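You operate a simulated robot arm through the tools that you are given. There is no shell and no other tool.

You run a simulated robot arm. Do the job below in one go: nothing can be reset, and whatever is moved stays where it is left.

JOB
Join the black channel to the steel block in the welding jig.
Fine: screen shut, then table switched on; one good spot by one pull of the spot lever; then table off, gas lever shut, screen left shut. Leave the other channels. Where these are worked on the way, their far stop is far enough and under half their travel is too little: table switch.

The check looks at the end state, three seconds after you hand in, the way a careful person would. Anything else that was tipped, shoved, dropped, spilled or broken makes it a failure.

ROBOT AND FRAMES
A 7-joint arm with a two-finger parallel gripper, fixed in place. Base frame: the origin is at the foot of the arm, x ahead of it, y to its left, z up; the work surface is at about z = 840. Readings come in mm, degrees, newtons and seconds.
With the tool pointing down near the work surface it reaches from about 300 to 700 mm from the base axis. Its first joint turns from -66.0 to 66.0 degrees. Payload 1.57 kg.
The TCP is the grasp point between the finger pads, 30 mm short of the fingertips. In the tool frame z runs along the fingers and y along their closing line. The gripper opens to 110 mm. The fingers are 24 mm wide and 12 mm thick; the gripper's body (48 by 112 mm) begins 78 mm behind the TCP.
Orientation is that of the tool frame in the base frame, as a unit quaternion [x, y, z, w]. With the fingers straight down and closing along the base's y, the tool's x points along the base's -x, its y along +y and its z along -z.

CONTROLS
- The arm moves only by the tool step_arm. Its argument "commands" is a list of rows, each a list of 7 numbers: the turn, a rotation vector about the tool's x, y, z in degrees, then the shift along the tool's x, y, z in mm, then the opening in per cent of the stroke, from 0 (shut) to 100 (fully open). In form: [[ax, ay, az, tx, ty, tz, gripper], ...]. A call has 1 to 20 rows; each row shifts and turns the commanded pose from where the row before left it, along the tool's axes as they then stand. Rows are played at 5 a second. More than 50 mm and 8.6 degrees between two rows, or a gripper value outside its range, and nothing of the call is played. Where a pose cannot be reached the arm comes as near as it can. A force on the tool above 80 N (or 10 N above the force at the start of the call, whichever is more), or a blocked arm, ends the call early, and 0.2 s more pass. Each finger travels about 108 mm/s and halts on what it meets, pressing with about 32 N; the grip force reading is that of the motor and also rises with nothing between the fingers. The clock runs only during rows and for 0.2 s after the last one: add rows that do not move to give the fingers time. The reply holds the time, the measured pose of the TCP, the force on the tool along the base axes, the opening and the grip force, in the units named above and with some noise, with the torque about the TCP (base axes, N m) and any sound that the robot's microphone picked up.
- Cameras (640 x 400 px; columns grow to the right, rows downward): "scene" is fixed at [171.9, -394.2, 1410.2]; the picture's right is [0.74, -0.67, 0.00], its down [-0.35, -0.39, -0.85] and it looks along [0.57, 0.63, -0.52] (base axes); focal length 327 px, centre (320, 200). "wrist" rides on the gripper at [70, 16, -141] in the tool frame; the picture's right is [-0.23, 0.97, 0.00], its down [-0.86, -0.20, -0.48] and it looks along [-0.47, -0.11, 0.88] (tool axes); focal length 222 px, centre (320, 200). There is no depth. A picture from a camera that has moved, and an enlarged one, comes with that camera's place and axes in the base frame and with its lens.
- get_image(camera): a new picture of that camera. The clock stands still meanwhile.
- enlarge(camera, box): a new picture of the part [left, top, right, bottom] of that camera's present view, enlarged. The clock stands still meanwhile.
- job_done(): hands the job in; it is judged then, once.

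Places have to be worked out from the pictures, the camera data and where the tool is seen. Open the gripper and draw the arm clear of the work before you hand the job in, unless the task says otherwise.

The tools are called after "Call:" as a command line: name --pt "numbers of a row" for each row, then --argument value for the rest, lists and objects as JSON in quotes. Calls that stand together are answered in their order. step_arm: Moves the arm, as the interface text tells. Its arguments: {"type":"object","properties":{"commands":{"type":"array","items":{"type":"array","items":{"type":"number"}}}},"required":["commands"]} The other tools are called the same way: get_image (camera) takes a picture; enlarge (camera, box) takes an enlarged picture of a part of a camera's view; job_done () hands the job in.

At the start:

```text
t: 0.0
eef_pos: [302.9, 149.5, 1237.5]
tcp_rot: [0.0, 1.0, -0.001, 0.0]
ft_force: [-0.1, -0.5, 0.3]
torque: [0.01, -0.06, 0.01]
width: 110.2
finger_force: 0.1
```

scene: 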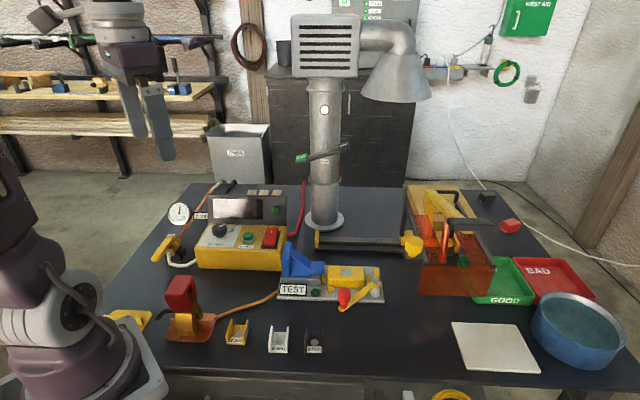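
wrist: 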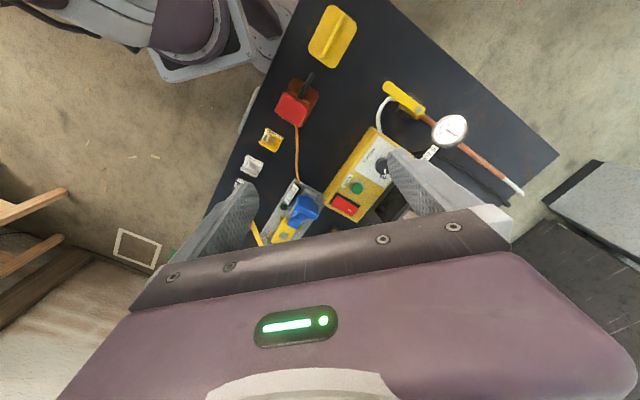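

I start by looking closely at the bench to identify the jig, channels, switches and levers.

Call:
enlarge --camera "scene" --box '[140, 180, 300, 280]'

Call:
enlarge --camera "scene" --box '[260, 230, 420, 330]'

Call:
enlarge --camera "scene" --box '[90, 270, 250, 370]'

Call:
enlarge --camera "scene" --box '[200, 290, 360, 390]'

Call:
enlarge --camera "scene" --box '[380, 170, 540, 310]'

Call:
enlarge --camera "scene" --box '[260, 60, 420, 240]'

Call:
enlarge --camera "scene" --box '[320, 0, 560, 120]'

Call:
enlarge --camera "wrist" --box '[220, 60, 480, 250]'

```text
4.00 times, centred on (220, 230) of scene
camera zoom: at [171.9, -394.2, 1410.2], right [0.74, -0.67, 0.0], down [-0.35, -0.39, -0.85], along [0.57, 0.63, -0.52], focal length 1308 px, centre (720, 80)
```

zoom: 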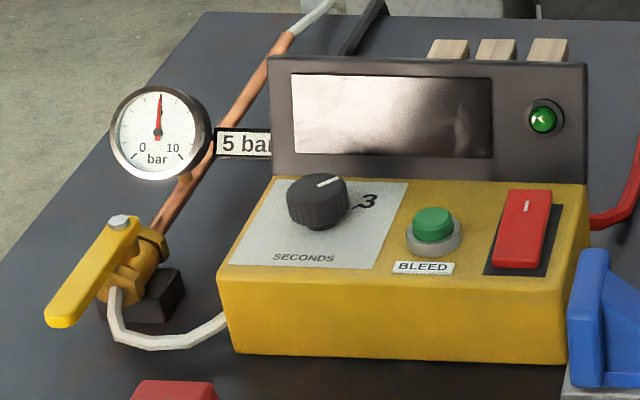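

```text
4.00 times, centred on (340, 280) of scene
camera zoom: at [171.9, -394.2, 1410.2], right [0.74, -0.67, 0.0], down [-0.35, -0.39, -0.85], along [0.57, 0.63, -0.52], focal length 1308 px, centre (240, -120)
```

zoom: 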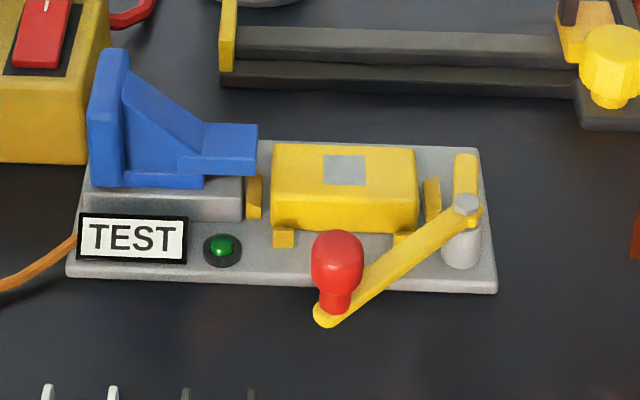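

```text
4.00 times, centred on (170, 320) of scene
camera zoom: at [171.9, -394.2, 1410.2], right [0.74, -0.67, 0.0], down [-0.35, -0.39, -0.85], along [0.57, 0.63, -0.52], focal length 1308 px, centre (920, -280)
```

zoom: 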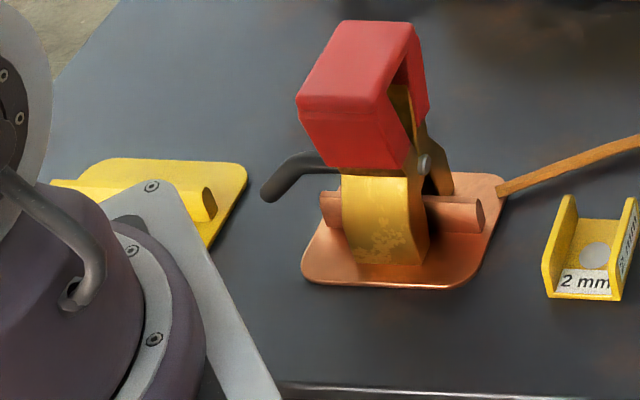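

```text
4.00 times, centred on (280, 340) of scene
camera zoom: at [171.9, -394.2, 1410.2], right [0.74, -0.67, 0.0], down [-0.35, -0.39, -0.85], along [0.57, 0.63, -0.52], focal length 1308 px, centre (480, -360)
```

zoom: 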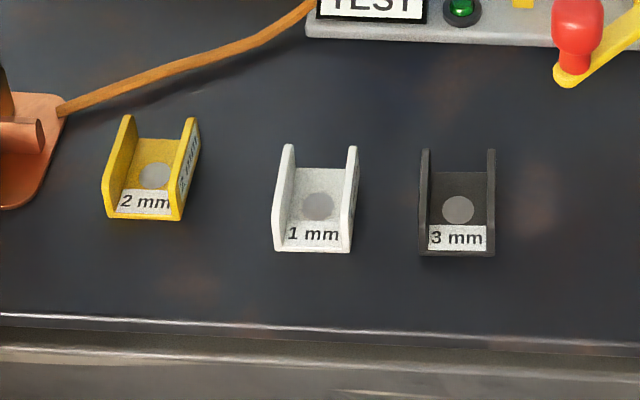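

```text
2.86 times, centred on (460, 240) of scene
camera zoom: at [171.9, -394.2, 1410.2], right [0.74, -0.67, 0.0], down [-0.35, -0.39, -0.85], along [0.57, 0.63, -0.52], focal length 934 px, centre (-80, 86)
```

zoom: 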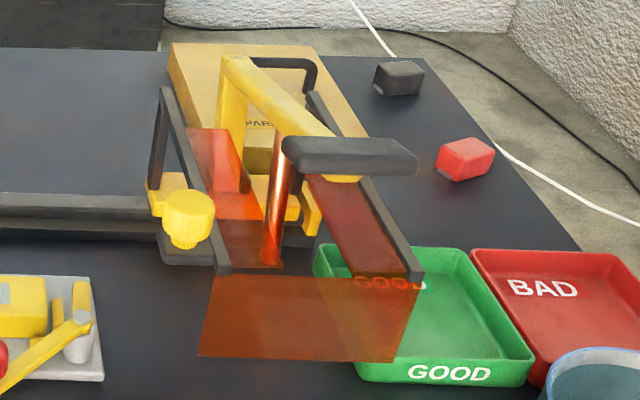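

```text
2.22 times, centred on (340, 150) of scene
camera zoom: at [171.9, -394.2, 1410.2], right [0.74, -0.67, 0.0], down [-0.35, -0.39, -0.85], along [0.57, 0.63, -0.52], focal length 727 px, centre (276, 311)
```

zoom: 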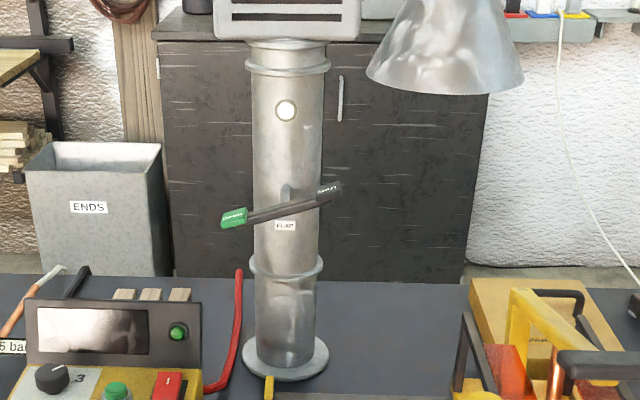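

```text
2.67 times, centred on (440, 60) of scene
camera zoom: at [171.9, -394.2, 1410.2], right [0.74, -0.67, 0.0], down [-0.35, -0.39, -0.85], along [0.57, 0.63, -0.52], focal length 872 px, centre (0, 573)
```

zoom: 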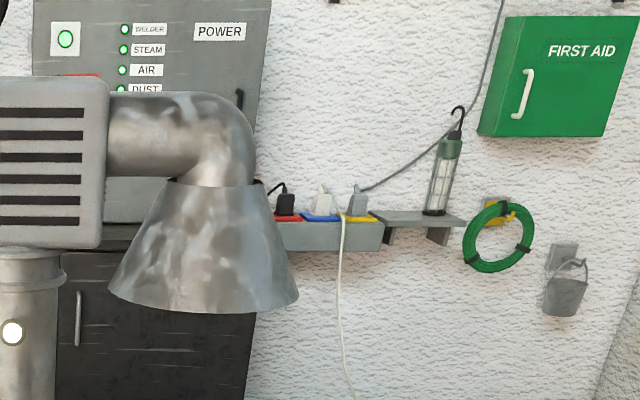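

```text
2.11 times, centred on (350, 155) of wrist
camera zoom: at [232.9, 166.7, 1379.9], right [0.23, 0.97, 0.0], down [0.86, -0.2, 0.48], along [0.47, -0.11, -0.88], focal length 468 px, centre (257, 295)
```

zoom: 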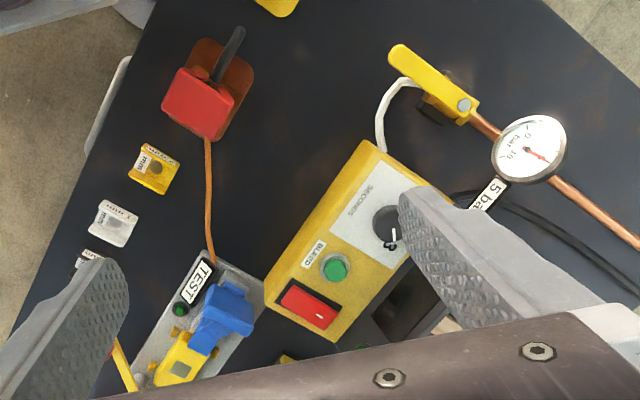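

The bench is laid out diagonally to the base, and the spot station with orange screens sits far right. I move the arm sideways at height to view it with the wrist camera.

Call:
step_arm --pt "0 0 0 0 -45 0 100" --pt "0 0 0 -10 -45 0 100" --pt "0 0 0 -10 -45 0 100" --pt "0 0 0 -10 -45 0 100" --pt "0 0 0 -10 -45 0 100" --pt "0 0 0 -10 -45 0 100" --pt "0 0 0 0 0 0 100"

Call:
get_image --camera "wrist"

Call:
get_image --camera "scene"

```text
t: 1.6
eef_pos: [352.0, -121.8, 1238.8]
tcp_rot: [0.0, 1.0, 0.0, 0.001]
ft_force: [-0.1, 0.0, -0.3]
torque: [0.0, 0.0, 0.02]
width: 110.1
finger_force: 0.0
```

```text
taken
camera wrist: at [283.0, -105.8, 1380.2], right [0.23, 0.97, 0.0], down [0.86, -0.2, 0.48], along [0.47, -0.11, -0.88], focal length 222 px, centre (320, 200)
```

wrist: 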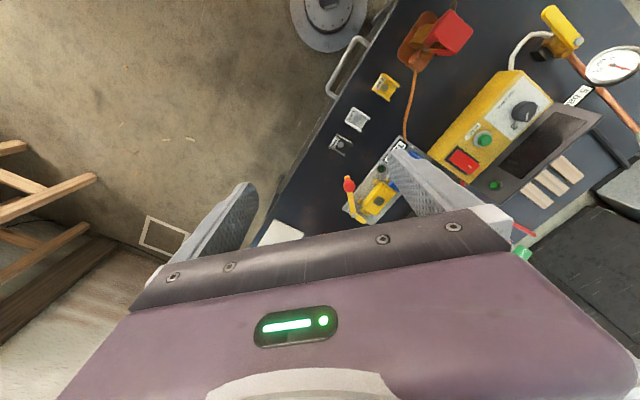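

```text
taken
```

scene: 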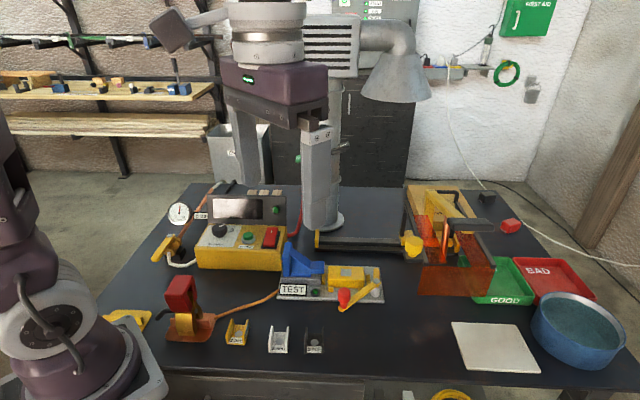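

The gripper hides the far side, so I tilt the tool forward toward the spot station to see it with the free half of the wrist image.

Call:
step_arm --pt "0 -8 0 0 0 0 100" --pt "0 -8 0 0 0 0 100" --pt "0 -8 0 0 0 0 100" --pt "0 -8 0 0 0 0 100" --pt "0 -8 0 0 0 0 100" --pt "0 -8 0 0 0 0 100" --pt "0 0 0 0 0 0 100"

Call:
get_image --camera "wrist"

```text
t: 3.2
eef_pos: [353.4, -120.0, 1238.0]
tcp_rot: [0.0, 0.914, 0.0, 0.407]
ft_force: [0.3, 0.7, 0.3]
torque: [-0.01, 0.02, 0.0]
width: 109.9
finger_force: 0.0
```

```text
taken
camera wrist: at [201.2, -103.8, 1281.0], right [0.15, 0.97, 0.17], down [0.22, -0.2, 0.96], along [0.96, -0.11, -0.24], focal length 222 px, centre (320, 200)
```

wrist: 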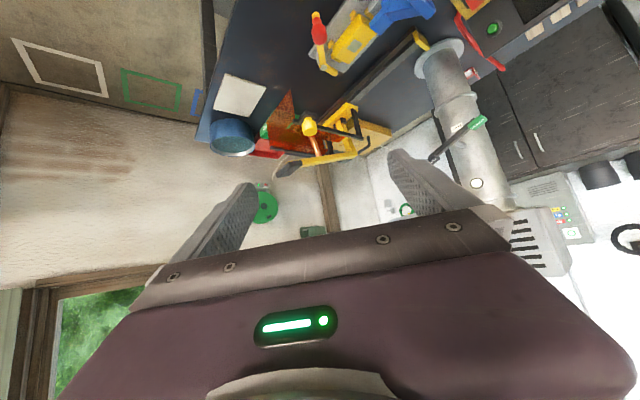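

Call:
enlarge --camera "wrist" --box '[200, 70, 440, 220]'

Call:
enlarge --camera "wrist" --box '[250, 80, 370, 180]'

Call:
enlarge --camera "scene" --box '[390, 180, 500, 300]'

```text
2.67 times, centred on (320, 145) of wrist
camera zoom: at [201.2, -103.8, 1281.0], right [0.15, 0.97, 0.17], down [0.22, -0.2, 0.96], along [0.96, -0.11, -0.24], focal length 592 px, centre (320, 347)
```

zoom: 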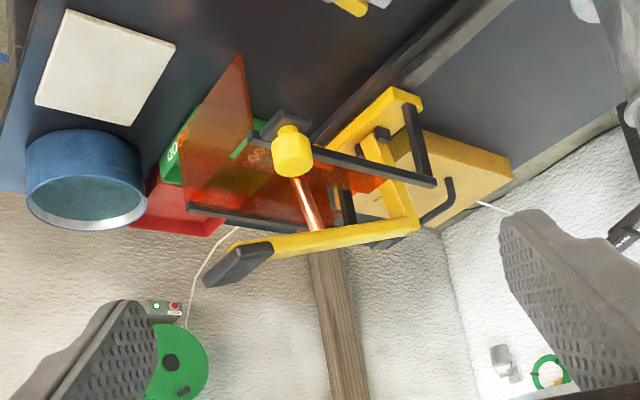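

```text
4.00 times, centred on (310, 130) of wrist
camera zoom: at [201.2, -103.8, 1281.0], right [0.15, 0.97, 0.17], down [0.22, -0.2, 0.96], along [0.96, -0.11, -0.24], focal length 888 px, centre (360, 480)
```

zoom: 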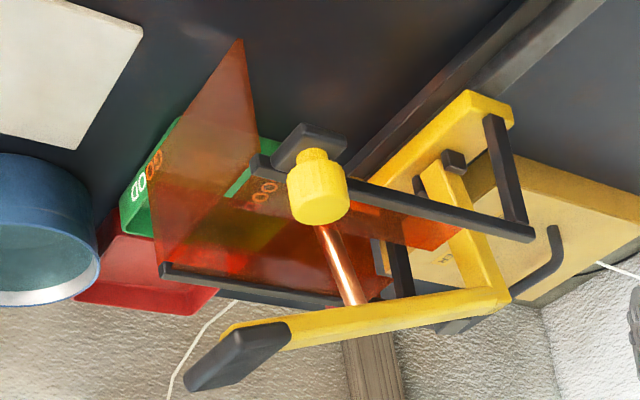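

```text
3.33 times, centred on (445, 240) of scene
camera zoom: at [171.8, -394.2, 1410.2], right [0.74, -0.67, 0.0], down [-0.35, -0.39, -0.85], along [0.57, 0.63, -0.52], focal length 1090 px, centre (-97, 67)
```

zoom: 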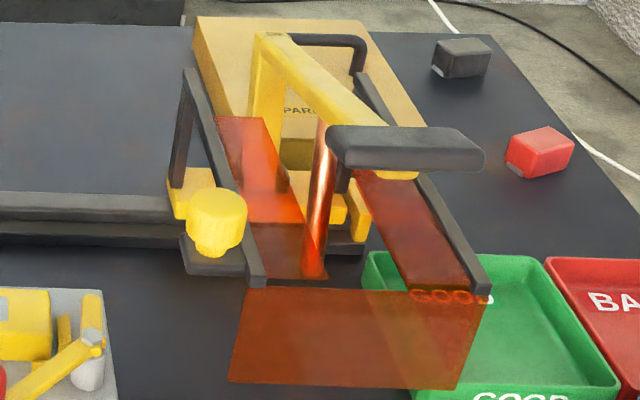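

Triangulating the yellow knob gives about (675,-130,975), so the station stands high and is nearer than it first looked. Next I straighten the tool and look closely at the TEST fixture and channels.

Call:
step_arm --pt "0 8 0 0 0 0 100" --pt "0 8 0 0 0 0 100" --pt "0 8 0 0 0 0 100" --pt "0 8 0 0 0 0 100" --pt "0 8 0 0 0 0 100" --pt "0 8 0 0 0 0 100" --pt "0 0 0 -40 10 25 100" --pt "0 0 0 -40 10 25 100" --pt "0 0 0 -40 10 25 100" --pt "0 0 0 -40 10 25 100" --pt "0 0 0 0 0 0 100"

Call:
get_image --camera "wrist"

```text
t: 5.6
eef_pos: [513.8, -80.2, 1138.0]
tcp_rot: [0.0, 1.0, 0.001, -0.001]
ft_force: [-0.5, -1.0, -0.7]
torque: [0.0, 0.03, 0.02]
width: 110.0
finger_force: 0.1
```

```text
taken
camera wrist: at [443.5, -63.4, 1279.7], right [0.23, 0.97, 0.0], down [0.85, -0.2, 0.48], along [0.47, -0.11, -0.88], focal length 222 px, centre (320, 200)
```

wrist: 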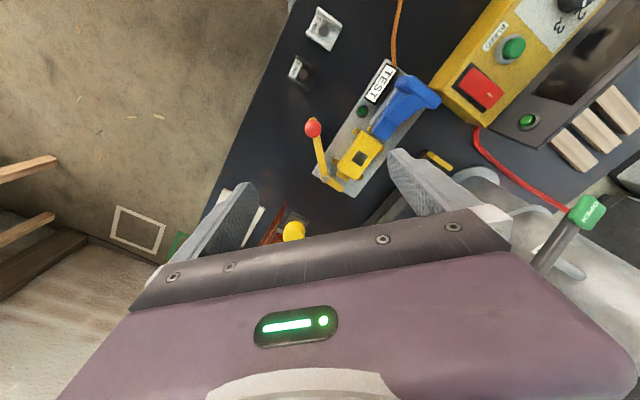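

Call:
enlarge --camera "wrist" --box '[280, 50, 460, 220]'

Call:
enlarge --camera "wrist" --box '[430, 0, 640, 130]'

Call:
enlarge --camera "wrist" --box '[230, 180, 350, 260]'

Call:
enlarge --camera "wrist" --box '[500, 150, 640, 300]'

```text
2.35 times, centred on (370, 135) of wrist
camera zoom: at [443.5, -63.4, 1279.7], right [0.23, 0.97, 0.0], down [0.85, -0.2, 0.48], along [0.47, -0.11, -0.88], focal length 523 px, centre (202, 353)
```

zoom: 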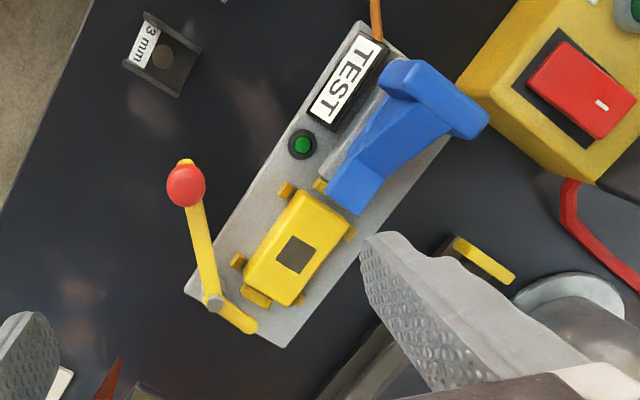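

```text
3.05 times, centred on (535, 65) of wrist
camera zoom: at [443.5, -63.4, 1279.7], right [0.23, 0.97, 0.0], down [0.85, -0.2, 0.48], along [0.47, -0.11, -0.88], focal length 677 px, centre (-335, 611)
```

zoom: 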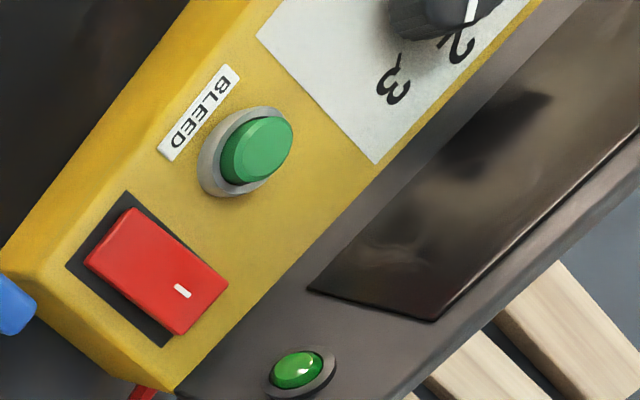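

```text
5.00 times, centred on (290, 220) of wrist
camera zoom: at [443.5, -63.4, 1279.7], right [0.23, 0.97, 0.0], down [0.85, -0.2, 0.48], along [0.47, -0.11, -0.88], focal length 1111 px, centre (470, 100)
```

zoom: 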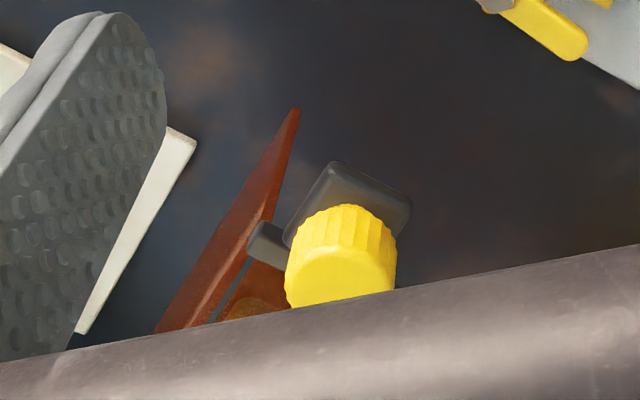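

```text
2.67 times, centred on (570, 225) of wrist
camera zoom: at [443.5, -63.4, 1279.7], right [0.23, 0.97, 0.0], down [0.85, -0.2, 0.48], along [0.47, -0.11, -0.88], focal length 592 px, centre (-347, 133)
```

zoom: 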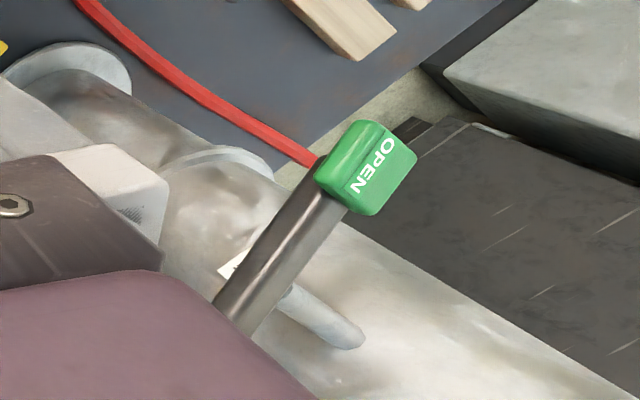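

Timer has digits round the dial, a BLEED button and red rocker; the flap lever shows OPEN. I move over the timer to read its dial and the gauge.

Call:
step_arm --pt "0 0 0 10 47 0 100" --pt "0 0 0 10 47 0 100" --pt "0 0 0 10 47 0 100" --pt "0 0 0 10 47 0 100" --pt "0 0 0 10 47 0 100" --pt "0 0 0 10 47 0 100" --pt "0 0 0 0 0 0 100"

Call:
get_image --camera "wrist"

Call:
enlarge --camera "wrist" --box '[200, 0, 440, 150]'

Call:
enlarge --camera "wrist" --box '[320, 0, 500, 140]'

```text
t: 7.2
eef_pos: [453.2, 204.5, 1135.4]
tcp_rot: [0.0, 1.0, -0.001, 0.0]
ft_force: [-0.5, -0.1, 0.1]
torque: [0.0, 0.02, 0.0]
width: 109.8
finger_force: 0.1
```

```text
taken
camera wrist: at [382.6, 220.4, 1278.3], right [0.23, 0.97, 0.0], down [0.85, -0.2, 0.48], along [0.47, -0.11, -0.88], focal length 222 px, centre (320, 200)
```

wrist: 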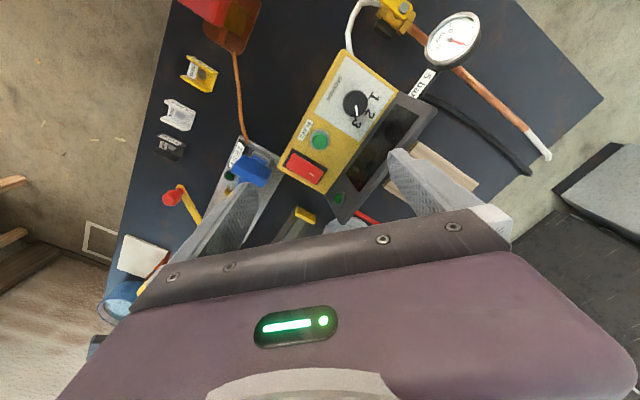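

```text
2.67 times, centred on (320, 75) of wrist
camera zoom: at [382.6, 220.4, 1278.3], right [0.23, 0.97, 0.0], down [0.85, -0.2, 0.48], along [0.47, -0.11, -0.88], focal length 592 px, centre (320, 533)
```

zoom: 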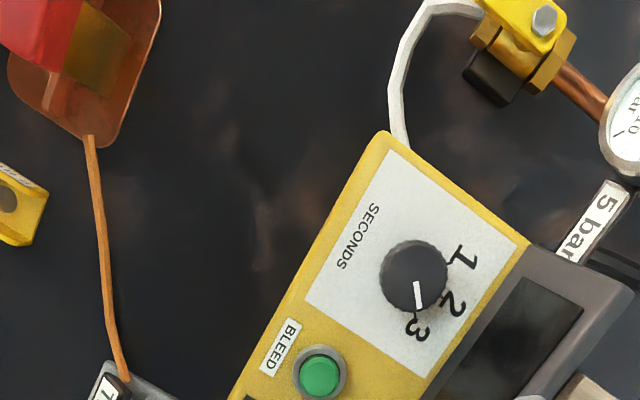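

```text
2.86 times, centred on (410, 70) of wrist
camera zoom: at [382.6, 220.4, 1278.3], right [0.23, 0.97, 0.0], down [0.85, -0.2, 0.48], along [0.47, -0.11, -0.88], focal length 635 px, centre (63, 571)
```

zoom: 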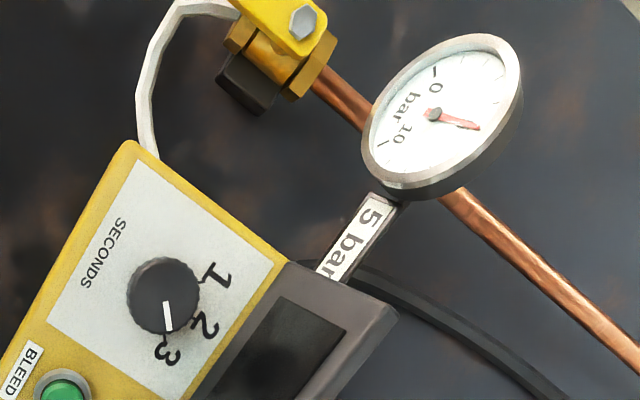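

The dial points at 3 and the gauge at about 5 bar. Now I look at the copper base with the red block and the gas valve from nearer the arm's foot.

Call:
step_arm --pt "0 0 0 25 -20 0 100" --pt "0 0 0 25 -20 0 100" --pt "0 0 0 25 -20 0 100" --pt "0 0 0 25 -20 0 100" --pt "0 0 0 25 -20 0 100" --pt "0 0 0 0 0 0 100"

Call:
get_image --camera "wrist"

Call:
enlarge --camera "wrist" --box '[240, 0, 480, 150]'

Call:
enlarge --camera "wrist" --box '[140, 60, 320, 200]'

```text
t: 8.6
eef_pos: [327.0, 102.7, 1135.6]
tcp_rot: [0.0, 1.0, 0.0, 0.0]
ft_force: [0.3, -0.3, -0.1]
torque: [0.01, -0.02, -0.02]
width: 110.1
finger_force: 0.1
```

```text
taken
camera wrist: at [257.0, 118.7, 1279.2], right [0.23, 0.97, 0.0], down [0.86, -0.2, 0.48], along [0.47, -0.11, -0.88], focal length 222 px, centre (320, 200)
```

wrist: 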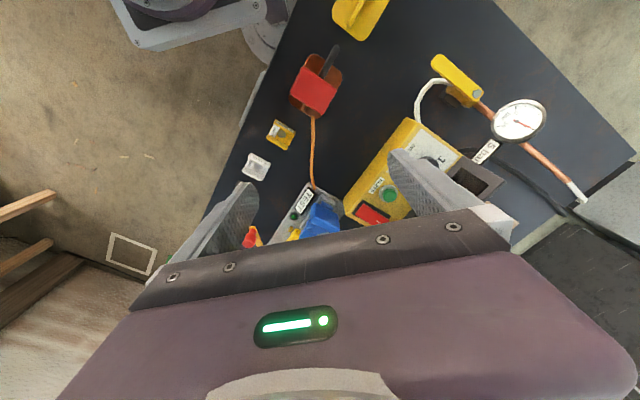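

```text
2.67 times, centred on (360, 75) of wrist
camera zoom: at [257.0, 118.7, 1279.2], right [0.23, 0.97, 0.0], down [0.86, -0.2, 0.48], along [0.47, -0.11, -0.88], focal length 592 px, centre (213, 533)
```

zoom: 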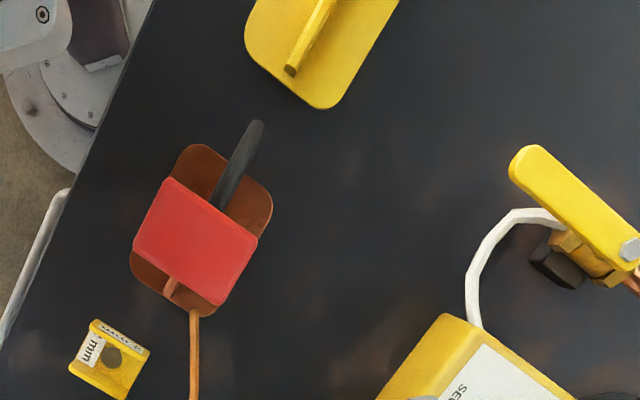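

```text
2.86 times, centred on (230, 130) of wrist
camera zoom: at [257.0, 118.7, 1279.2], right [0.23, 0.97, 0.0], down [0.86, -0.2, 0.48], along [0.47, -0.11, -0.88], focal length 635 px, centre (577, 400)
```

zoom: 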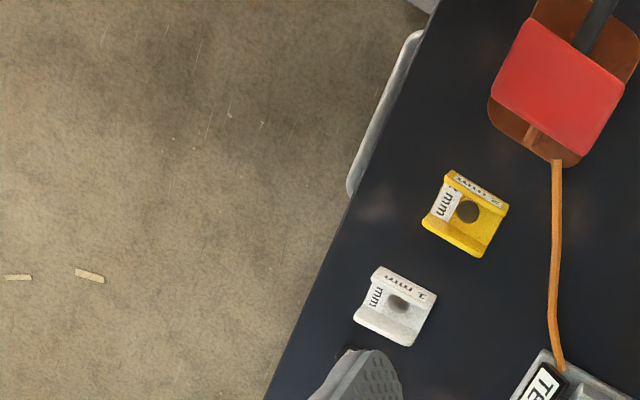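

The clamp sits on the copper bar, with a spare yellow plate beside it. Now I go for a closer tilted look into the spot station.

Call:
step_arm --pt "0 0 0 -23 -40 -5 100" --pt "0 0 0 -23 -40 -5 100" --pt "0 0 0 -23 -40 -5 100" --pt "0 0 0 -23 -40 -5 100" --pt "0 0 0 -23 -40 -5 100" --pt "0 0 0 -23 -40 -5 100" --pt "0 0 0 -23 -40 -5 100" --pt "0 -8 0 -20 0 0 100" --pt "0 -8 0 -15 0 0 100" --pt "0 -8 0 0 0 0 100" --pt "0 -8 0 0 0 0 100" --pt "0 -8 0 0 0 0 100" --pt "0 -8 0 0 0 0 100" --pt "0 0 0 0 0 0 100"

Call:
get_image --camera "wrist"

Call:
enlarge --camera "wrist" --box '[200, 20, 440, 200]'

```text
t: 11.6
eef_pos: [522.2, -178.4, 1174.3]
tcp_rot: [0.0, 0.913, 0.0, 0.408]
ft_force: [0.3, 0.2, 0.1]
torque: [0.01, -0.03, 0.0]
width: 109.8
finger_force: 0.1
```

```text
taken
camera wrist: at [371.3, -161.8, 1217.8], right [0.15, 0.97, 0.17], down [0.22, -0.2, 0.96], along [0.96, -0.11, -0.24], focal length 222 px, centre (320, 200)
```

wrist: 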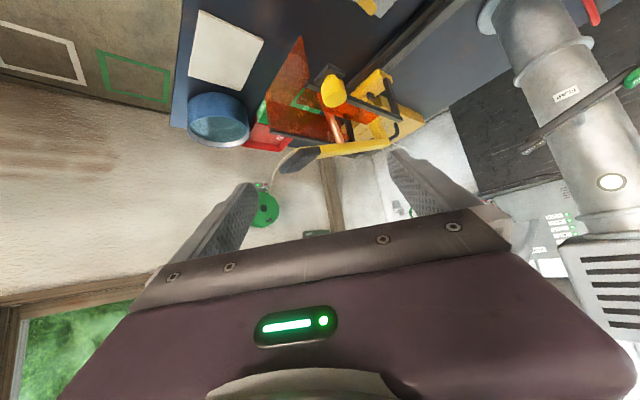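

```text
2.22 times, centred on (320, 110) of wrist
camera zoom: at [371.3, -161.8, 1217.8], right [0.15, 0.97, 0.17], down [0.22, -0.2, 0.96], along [0.96, -0.11, -0.24], focal length 494 px, centre (320, 400)
```

zoom: 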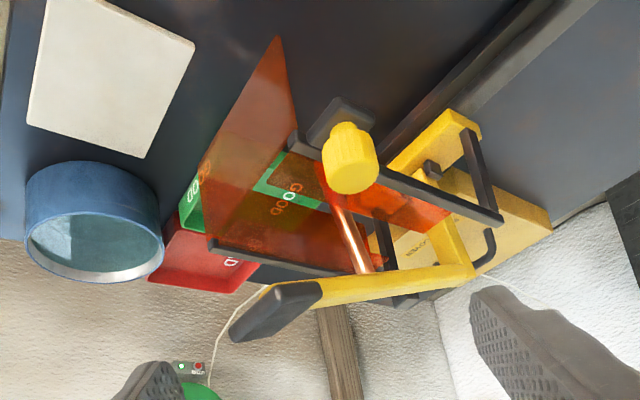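

The knob triangulates to about (646,-147,997). To see outward with an upright view, I straighten the tool and turn it half round about its own axis.

Call:
step_arm --pt "0 8 0 0 0 0 100" --pt "0 8 0 0 0 0 100" --pt "0 8 0 0 0 0 100" --pt "0 8 0 0 0 0 100" --pt "0 8 0 0 0 0 100" --pt "0 8 0 0 0 0 100" --pt "0 0 8 0 0 0 100" --pt "0 0 8 0 0 0 100" --pt "0 0 8 0 0 0 100" --pt "0 0 8 0 0 0 100" --pt "0 0 8 0 0 0 100" --pt "0 0 8 0 0 0 100" --pt "0 0 8 0 0 0 100" --pt "0 0 8 0 0 0 100" --pt "0 0 8 0 0 0 100" --pt "0 0 8 0 0 0 100" --pt "0 0 8 0 0 0 100" --pt "0 0 0 0 0 0 100"

Call:
get_image --camera "wrist"

Call:
get_image --camera "scene"

```text
t: 15.4
eef_pos: [523.4, -178.5, 1175.1]
tcp_rot: [0.696, 0.718, 0.0, 0.0]
ft_force: [-0.6, 0.2, -0.1]
torque: [0.0, 0.0, -0.02]
width: 109.8
finger_force: 0.1
```

```text
taken
camera wrist: at [537.3, -107.6, 1317.2], right [0.98, -0.19, 0.0], down [-0.17, -0.86, 0.48], along [-0.09, -0.47, -0.88], focal length 222 px, centre (320, 200)
```

wrist: 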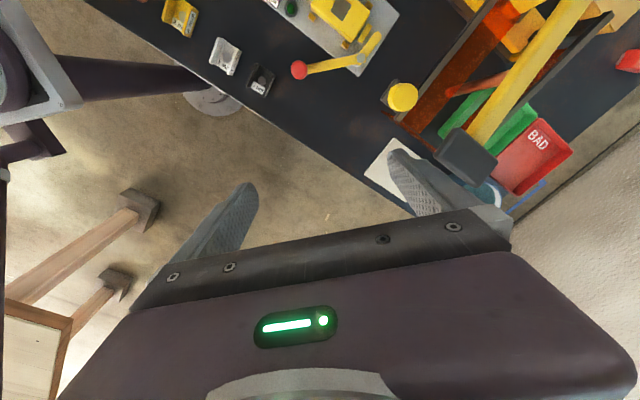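

```text
taken
```

scene: 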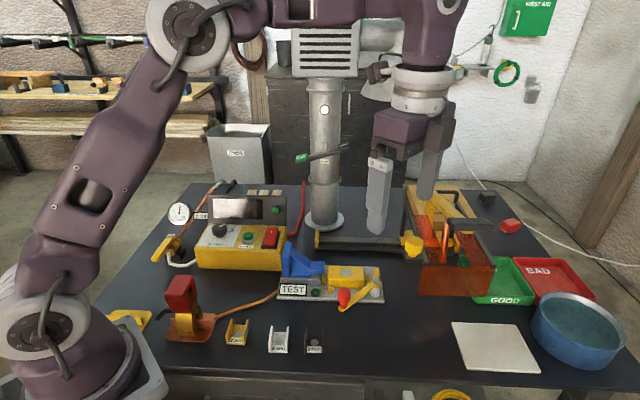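

Call:
enlarge --camera "wrist" --box '[370, 0, 640, 180]'

Call:
enlarge --camera "wrist" --box '[140, 0, 410, 120]'

```text
2.22 times, centred on (505, 90) of wrist
camera zoom: at [537.3, -107.6, 1317.2], right [0.98, -0.19, 0.0], down [-0.17, -0.86, 0.48], along [-0.09, -0.47, -0.88], focal length 494 px, centre (-91, 444)
```

zoom: 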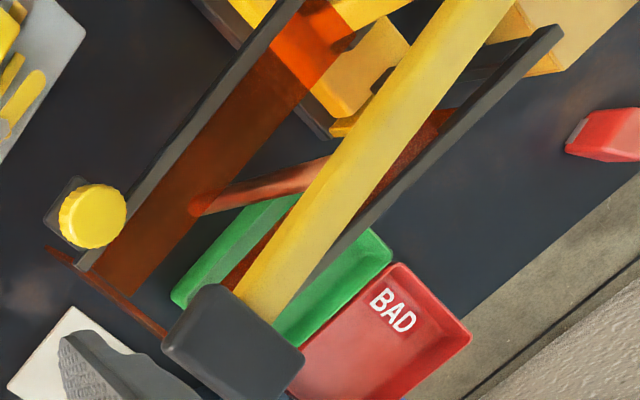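

```text
2.37 times, centred on (275, 60) of wrist
camera zoom: at [537.3, -107.6, 1317.2], right [0.98, -0.19, 0.0], down [-0.17, -0.86, 0.48], along [-0.09, -0.47, -0.88], focal length 526 px, centre (427, 532)
```

zoom: 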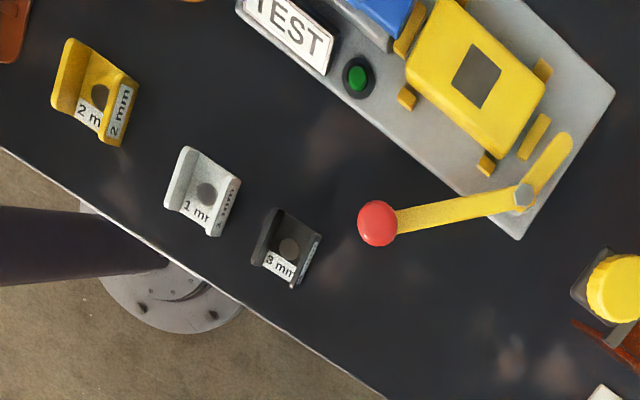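

The station's roof-and-front screen is centred on the copper electrode (electrode about (744,-168), handle about (696,-221,1058)). I go round to the front of it for an upright look inside.

Call:
step_arm --pt "0 0 0 -38 -11 10 100" --pt "0 0 0 -38 -11 10 100" --pt "0 0 0 -38 -11 10 100" --pt "0 0 0 -38 -11 10 100" --pt "0 0 8 0 0 0 100" --pt "0 0 8 0 0 0 100" --pt "0 0 8 0 0 0 100" --pt "0 0 8 0 0 0 100" --pt "0 0 8 0 0 0 100" --pt "0 0 5 0 0 0 100" --pt "0 8 0 0 0 0 100" --pt "0 8 0 0 0 0 100" --pt "0 8 0 0 0 0 100" --pt "0 8 0 0 0 0 100" --pt "0 8 0 0 0 0 100" --pt "0 8 0 0 0 0 100" --pt "0 8 0 0 0 0 100" --pt "0 0 0 0 0 0 100"

Call:
get_image --camera "wrist"

Call:
get_image --camera "scene"

```text
t: 19.2
eef_pos: [484.8, -331.1, 1135.4]
tcp_rot: [0.809, 0.352, 0.431, -0.187]
ft_force: [0.5, -0.5, -0.3]
torque: [-0.02, 0.02, 0.0]
width: 110.0
finger_force: 0.1
```

```text
taken
camera wrist: at [443.2, -399.2, 1272.7], right [0.63, -0.76, -0.19], down [-0.74, -0.5, -0.44], along [0.24, 0.42, -0.88], focal length 222 px, centre (320, 200)
```

wrist: 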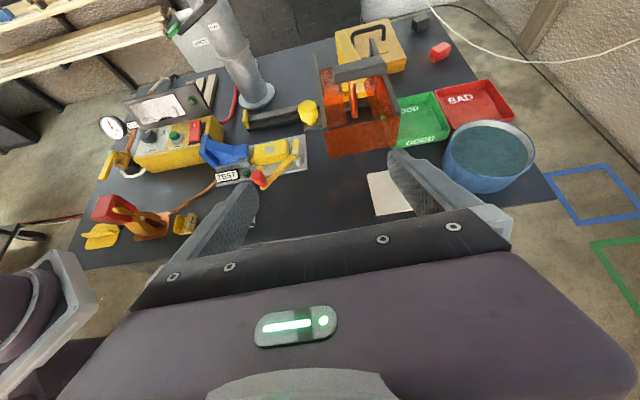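

```text
taken
```

scene: 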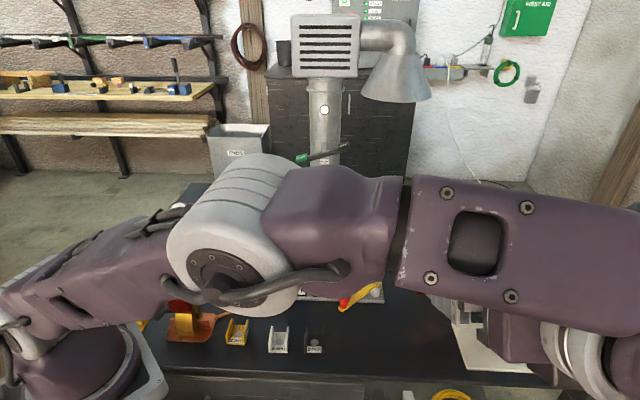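

Excellent upright view. I enlarge the station, rails and TEST fixture.

Call:
enlarge --camera "wrist" --box '[290, 30, 420, 170]'

Call:
enlarge --camera "wrist" --box '[190, 80, 350, 210]'

Call:
enlarge --camera "wrist" --box '[70, 70, 250, 250]'

Call:
enlarge --camera "wrist" --box '[150, 0, 290, 110]'

```text
2.86 times, centred on (355, 100) of wrist
camera zoom: at [443.2, -399.2, 1272.7], right [0.63, -0.76, -0.19], down [-0.74, -0.5, -0.44], along [0.24, 0.42, -0.88], focal length 635 px, centre (220, 486)
```

zoom: 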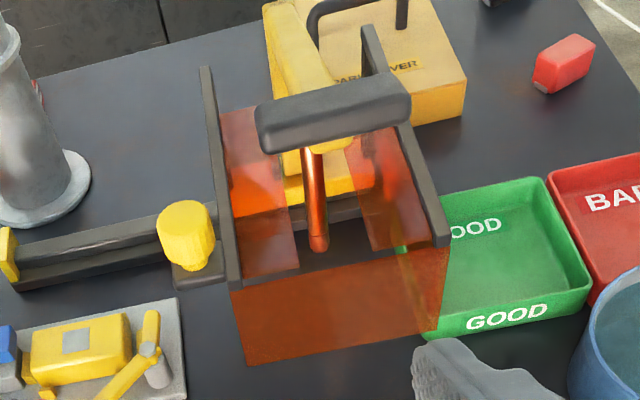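

```text
3.08 times, centred on (270, 145) of wrist
camera zoom: at [443.2, -399.2, 1272.7], right [0.63, -0.76, -0.19], down [-0.74, -0.5, -0.44], along [0.24, 0.42, -0.88], focal length 684 px, centre (474, 369)
```

zoom: 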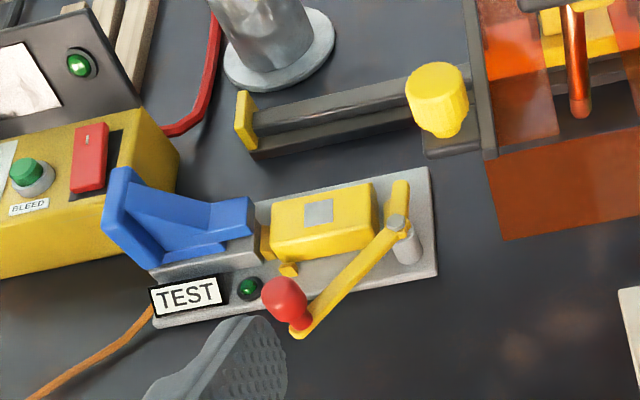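

```text
2.22 times, centred on (160, 160) of wrist
camera zoom: at [443.2, -399.2, 1272.7], right [0.63, -0.76, -0.19], down [-0.74, -0.5, -0.44], along [0.24, 0.42, -0.88], focal length 494 px, centre (676, 289)
```

zoom: 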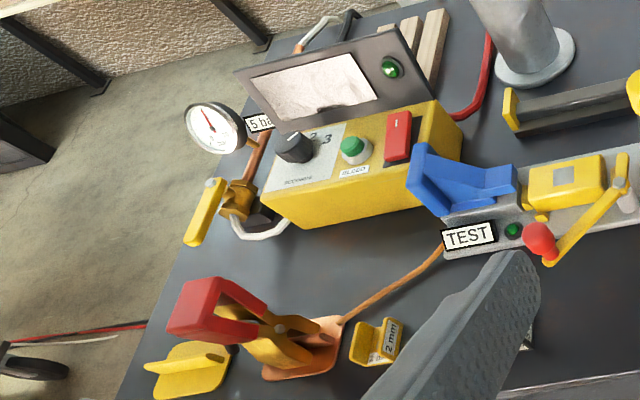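

```text
3.64 times, centred on (220, 55) of wrist
camera zoom: at [443.2, -399.2, 1272.7], right [0.63, -0.76, -0.19], down [-0.74, -0.5, -0.44], along [0.24, 0.42, -0.88], focal length 808 px, centre (684, 727)
```

zoom: 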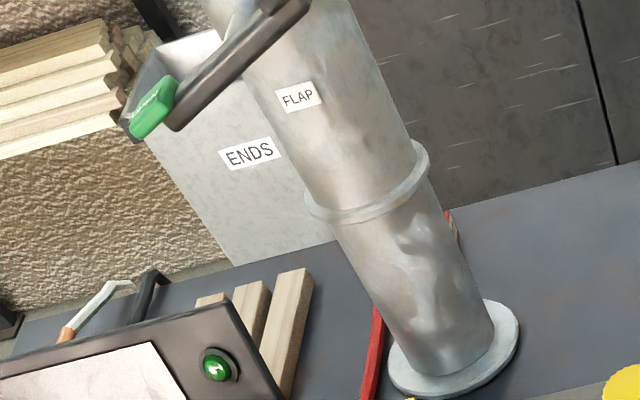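

I want to read the yellow box's text and see the carriage on the rail, so I enlarge further.

Call:
enlarge --camera "wrist" --box '[310, 10, 420, 80]'

Call:
enlarge --camera "wrist" --box '[320, 70, 400, 160]'

Call:
enlarge --camera "wrist" --box '[210, 120, 310, 190]'

```text
5.71 times, centred on (365, 45) of wrist
camera zoom: at [443.2, -399.2, 1272.7], right [0.63, -0.76, -0.19], down [-0.74, -0.5, -0.44], along [0.24, 0.42, -0.88], focal length 1269 px, centre (63, 1086)
```

zoom: 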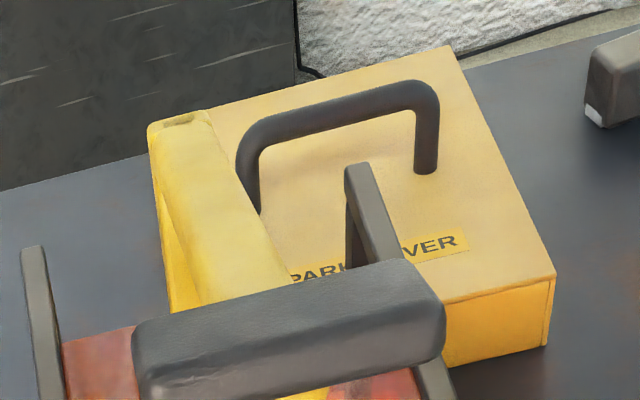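

```text
4.44 times, centred on (360, 115) of wrist
camera zoom: at [443.2, -399.2, 1272.7], right [0.63, -0.76, -0.19], down [-0.74, -0.5, -0.44], along [0.24, 0.42, -0.88], focal length 987 px, centre (142, 578)
```

zoom: 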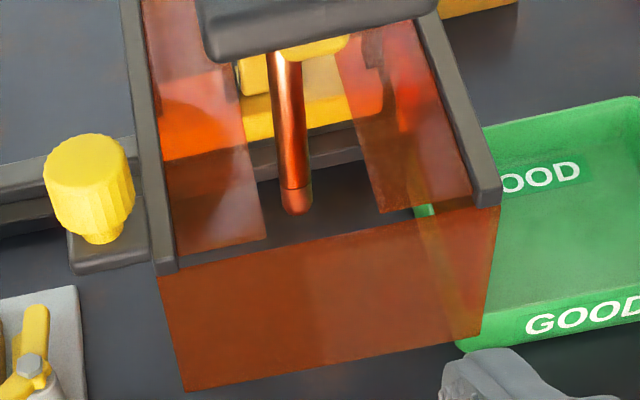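

```text
5.71 times, centred on (260, 155) of wrist
camera zoom: at [443.2, -399.2, 1272.7], right [0.63, -0.76, -0.19], down [-0.74, -0.5, -0.44], along [0.24, 0.42, -0.88], focal length 1269 px, centre (663, 457)
```

zoom: 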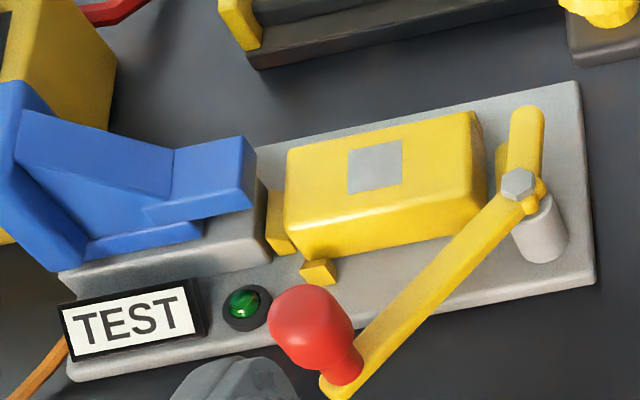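

The grey square on the yellow block in the jig lies at about (590,-18,871), in line with the electrode along the rail. So the head with its screen slides about 215 mm along the rail over the jig. I move in for a closer look at the jig.

Call:
step_arm --pt "0 0 0 -15.9 -29 30 100" --pt "0 0 0 -15.9 -29 30 100" --pt "0 0 0 -15.9 -29 30 100" --pt "0 0 0 -15.9 -29 30 100" --pt "0 0 0 -15.9 -29 30 100" --pt "0 0 0 0 0 0 100"

Call:
get_image --camera "wrist"

Call:
enlarge --camera "wrist" --box '[220, 20, 420, 170]'

```text
t: 20.6
eef_pos: [431.6, -173.7, 984.8]
tcp_rot: [0.81, 0.353, 0.43, -0.187]
ft_force: [0.1, 0.4, -0.4]
torque: [-0.01, 0.03, 0.0]
width: 109.9
finger_force: 0.0
```

```text
taken
camera wrist: at [391.1, -241.6, 1122.1], right [0.63, -0.76, -0.19], down [-0.74, -0.5, -0.44], along [0.24, 0.42, -0.88], focal length 222 px, centre (320, 200)
```

wrist: 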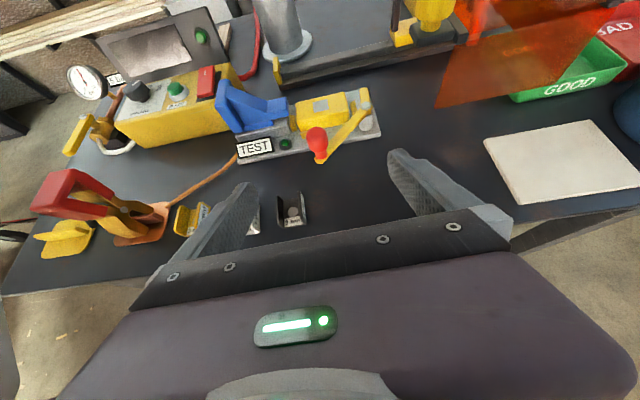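

```text
2.67 times, centred on (320, 95) of wrist
camera zoom: at [391.1, -241.6, 1122.1], right [0.63, -0.76, -0.19], down [-0.74, -0.5, -0.44], along [0.24, 0.42, -0.88], focal length 592 px, centre (320, 480)
```

zoom: 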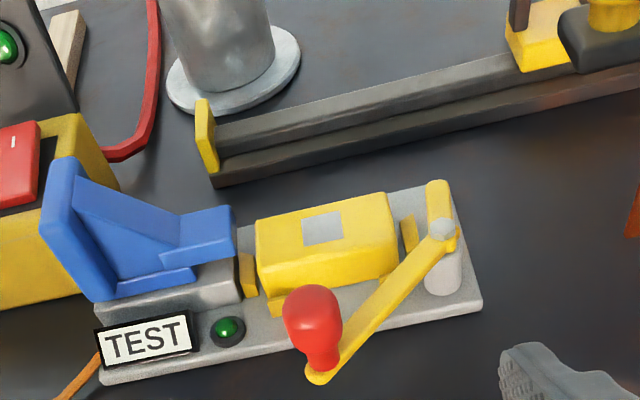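

The jig block spans roughly 82 x 44 mm with its top near z 871, and its axes run at 45° to the base. I lower and tilt for a flatter view of the jig, blue piece and lever heights.

Call:
step_arm --pt "0 0 0 -24.5 -0.4 3.7 100" --pt "0 8 0 -24.5 -0.4 3.7 100" --pt "0 8 0 0 0 0 100" --pt "0 0 0 0 0 0 100"

Call:
get_image --camera "wrist"

Call:
enlarge --camera "wrist" --box '[220, 0, 420, 150]'

```text
t: 21.6
eef_pos: [418.4, -189.5, 939.4]
tcp_rot: [0.742, 0.322, 0.54, -0.234]
ft_force: [-0.5, -0.6, -0.2]
torque: [0.0, 0.02, 0.01]
width: 110.2
finger_force: 0.1
```

```text
taken
camera wrist: at [352.8, -283.2, 1050.1], right [0.66, -0.72, -0.22], down [-0.64, -0.39, -0.67], along [0.39, 0.58, -0.71], focal length 222 px, centre (320, 200)
```

wrist: 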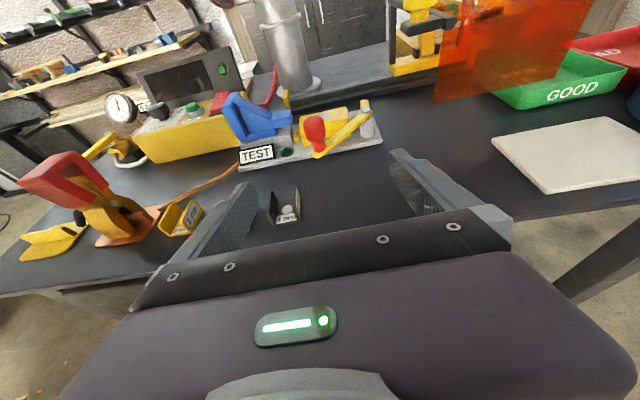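

```text
2.67 times, centred on (320, 75) of wrist
camera zoom: at [352.8, -283.2, 1050.1], right [0.66, -0.72, -0.22], down [-0.64, -0.39, -0.67], along [0.39, 0.58, -0.71], focal length 592 px, centre (320, 533)
```

zoom: 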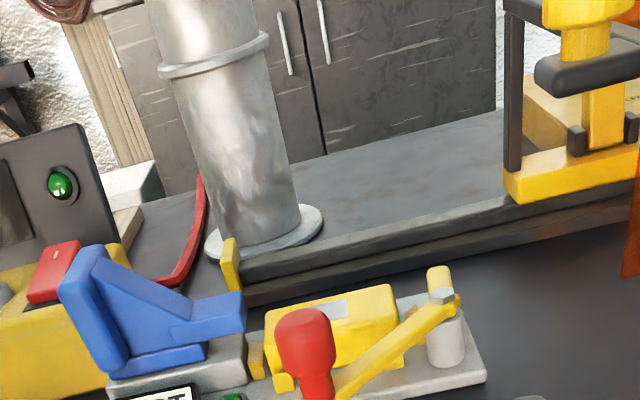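

Call:
enlarge --camera "wrist" --box '[215, 80, 305, 180]'

Call:
enlarge --camera "wrist" --box '[290, 80, 400, 180]'

Call:
enlarge --camera "wrist" --box '[380, 0, 480, 110]'

Call:
enlarge --camera "wrist" --box '[10, 140, 190, 270]'

Call:
enlarge --camera "wrist" --box '[250, 170, 330, 230]'

```text
4.00 times, centred on (260, 130) of wrist
camera zoom: at [352.8, -283.2, 1050.1], right [0.66, -0.72, -0.22], down [-0.64, -0.39, -0.67], along [0.39, 0.58, -0.71], focal length 888 px, centre (560, 480)
```

zoom: 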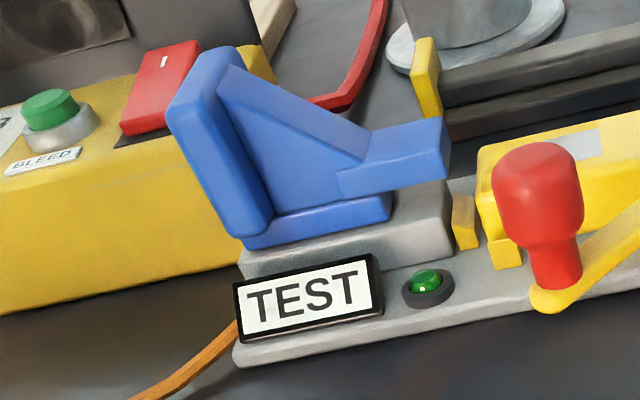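

```text
4.00 times, centred on (345, 130) of wrist
camera zoom: at [352.8, -283.2, 1050.1], right [0.66, -0.72, -0.22], down [-0.64, -0.39, -0.67], along [0.39, 0.58, -0.71], focal length 888 px, centre (220, 480)
```

zoom: 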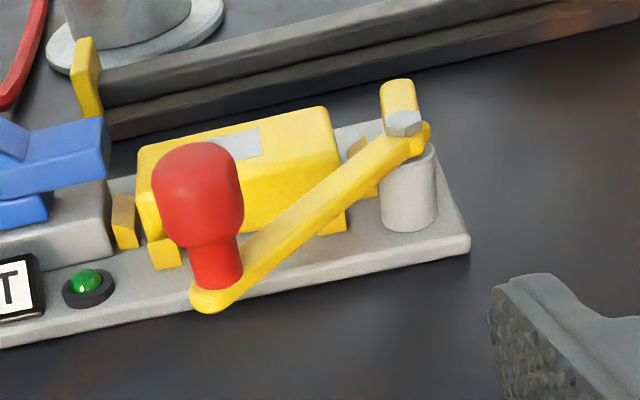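

```text
3.64 times, centred on (430, 55) of wrist
camera zoom: at [352.8, -283.2, 1050.1], right [0.66, -0.72, -0.22], down [-0.64, -0.39, -0.67], along [0.39, 0.58, -0.71], focal length 808 px, centre (-80, 727)
```

zoom: 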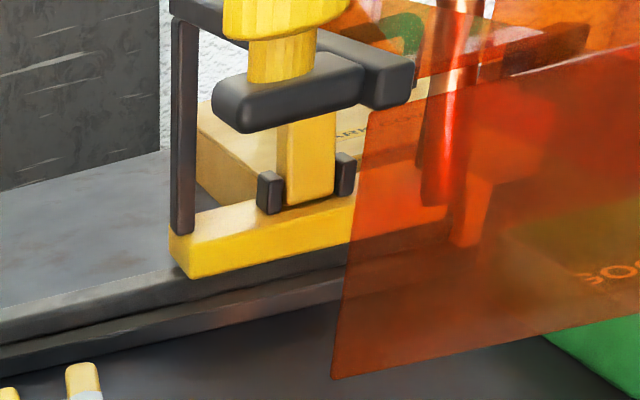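

```text
3.08 times, centred on (100, 205) of wrist
camera zoom: at [352.8, -283.2, 1050.1], right [0.66, -0.72, -0.22], down [-0.64, -0.39, -0.67], along [0.39, 0.58, -0.71], focal length 684 px, centre (997, 185)
```

zoom: 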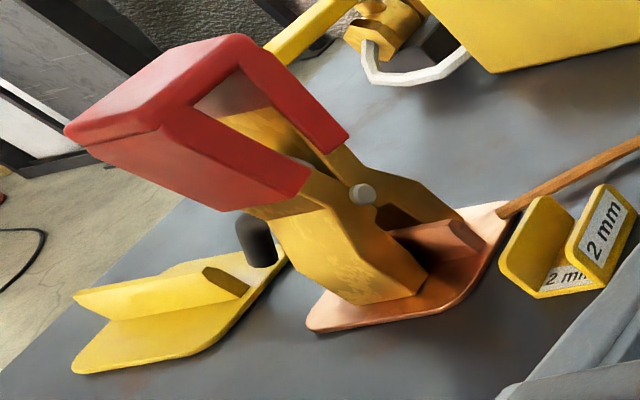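

```text
6.67 times, centred on (290, 200) of wrist
camera zoom: at [352.8, -283.2, 1050.1], right [0.66, -0.72, -0.22], down [-0.64, -0.39, -0.67], along [0.39, 0.58, -0.71], focal length 1481 px, centre (520, 200)
```

zoom: 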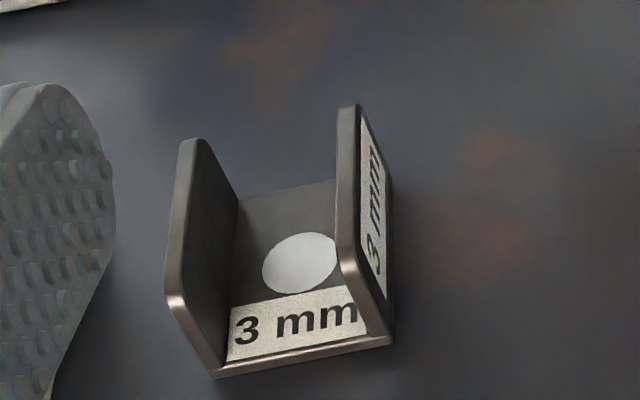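

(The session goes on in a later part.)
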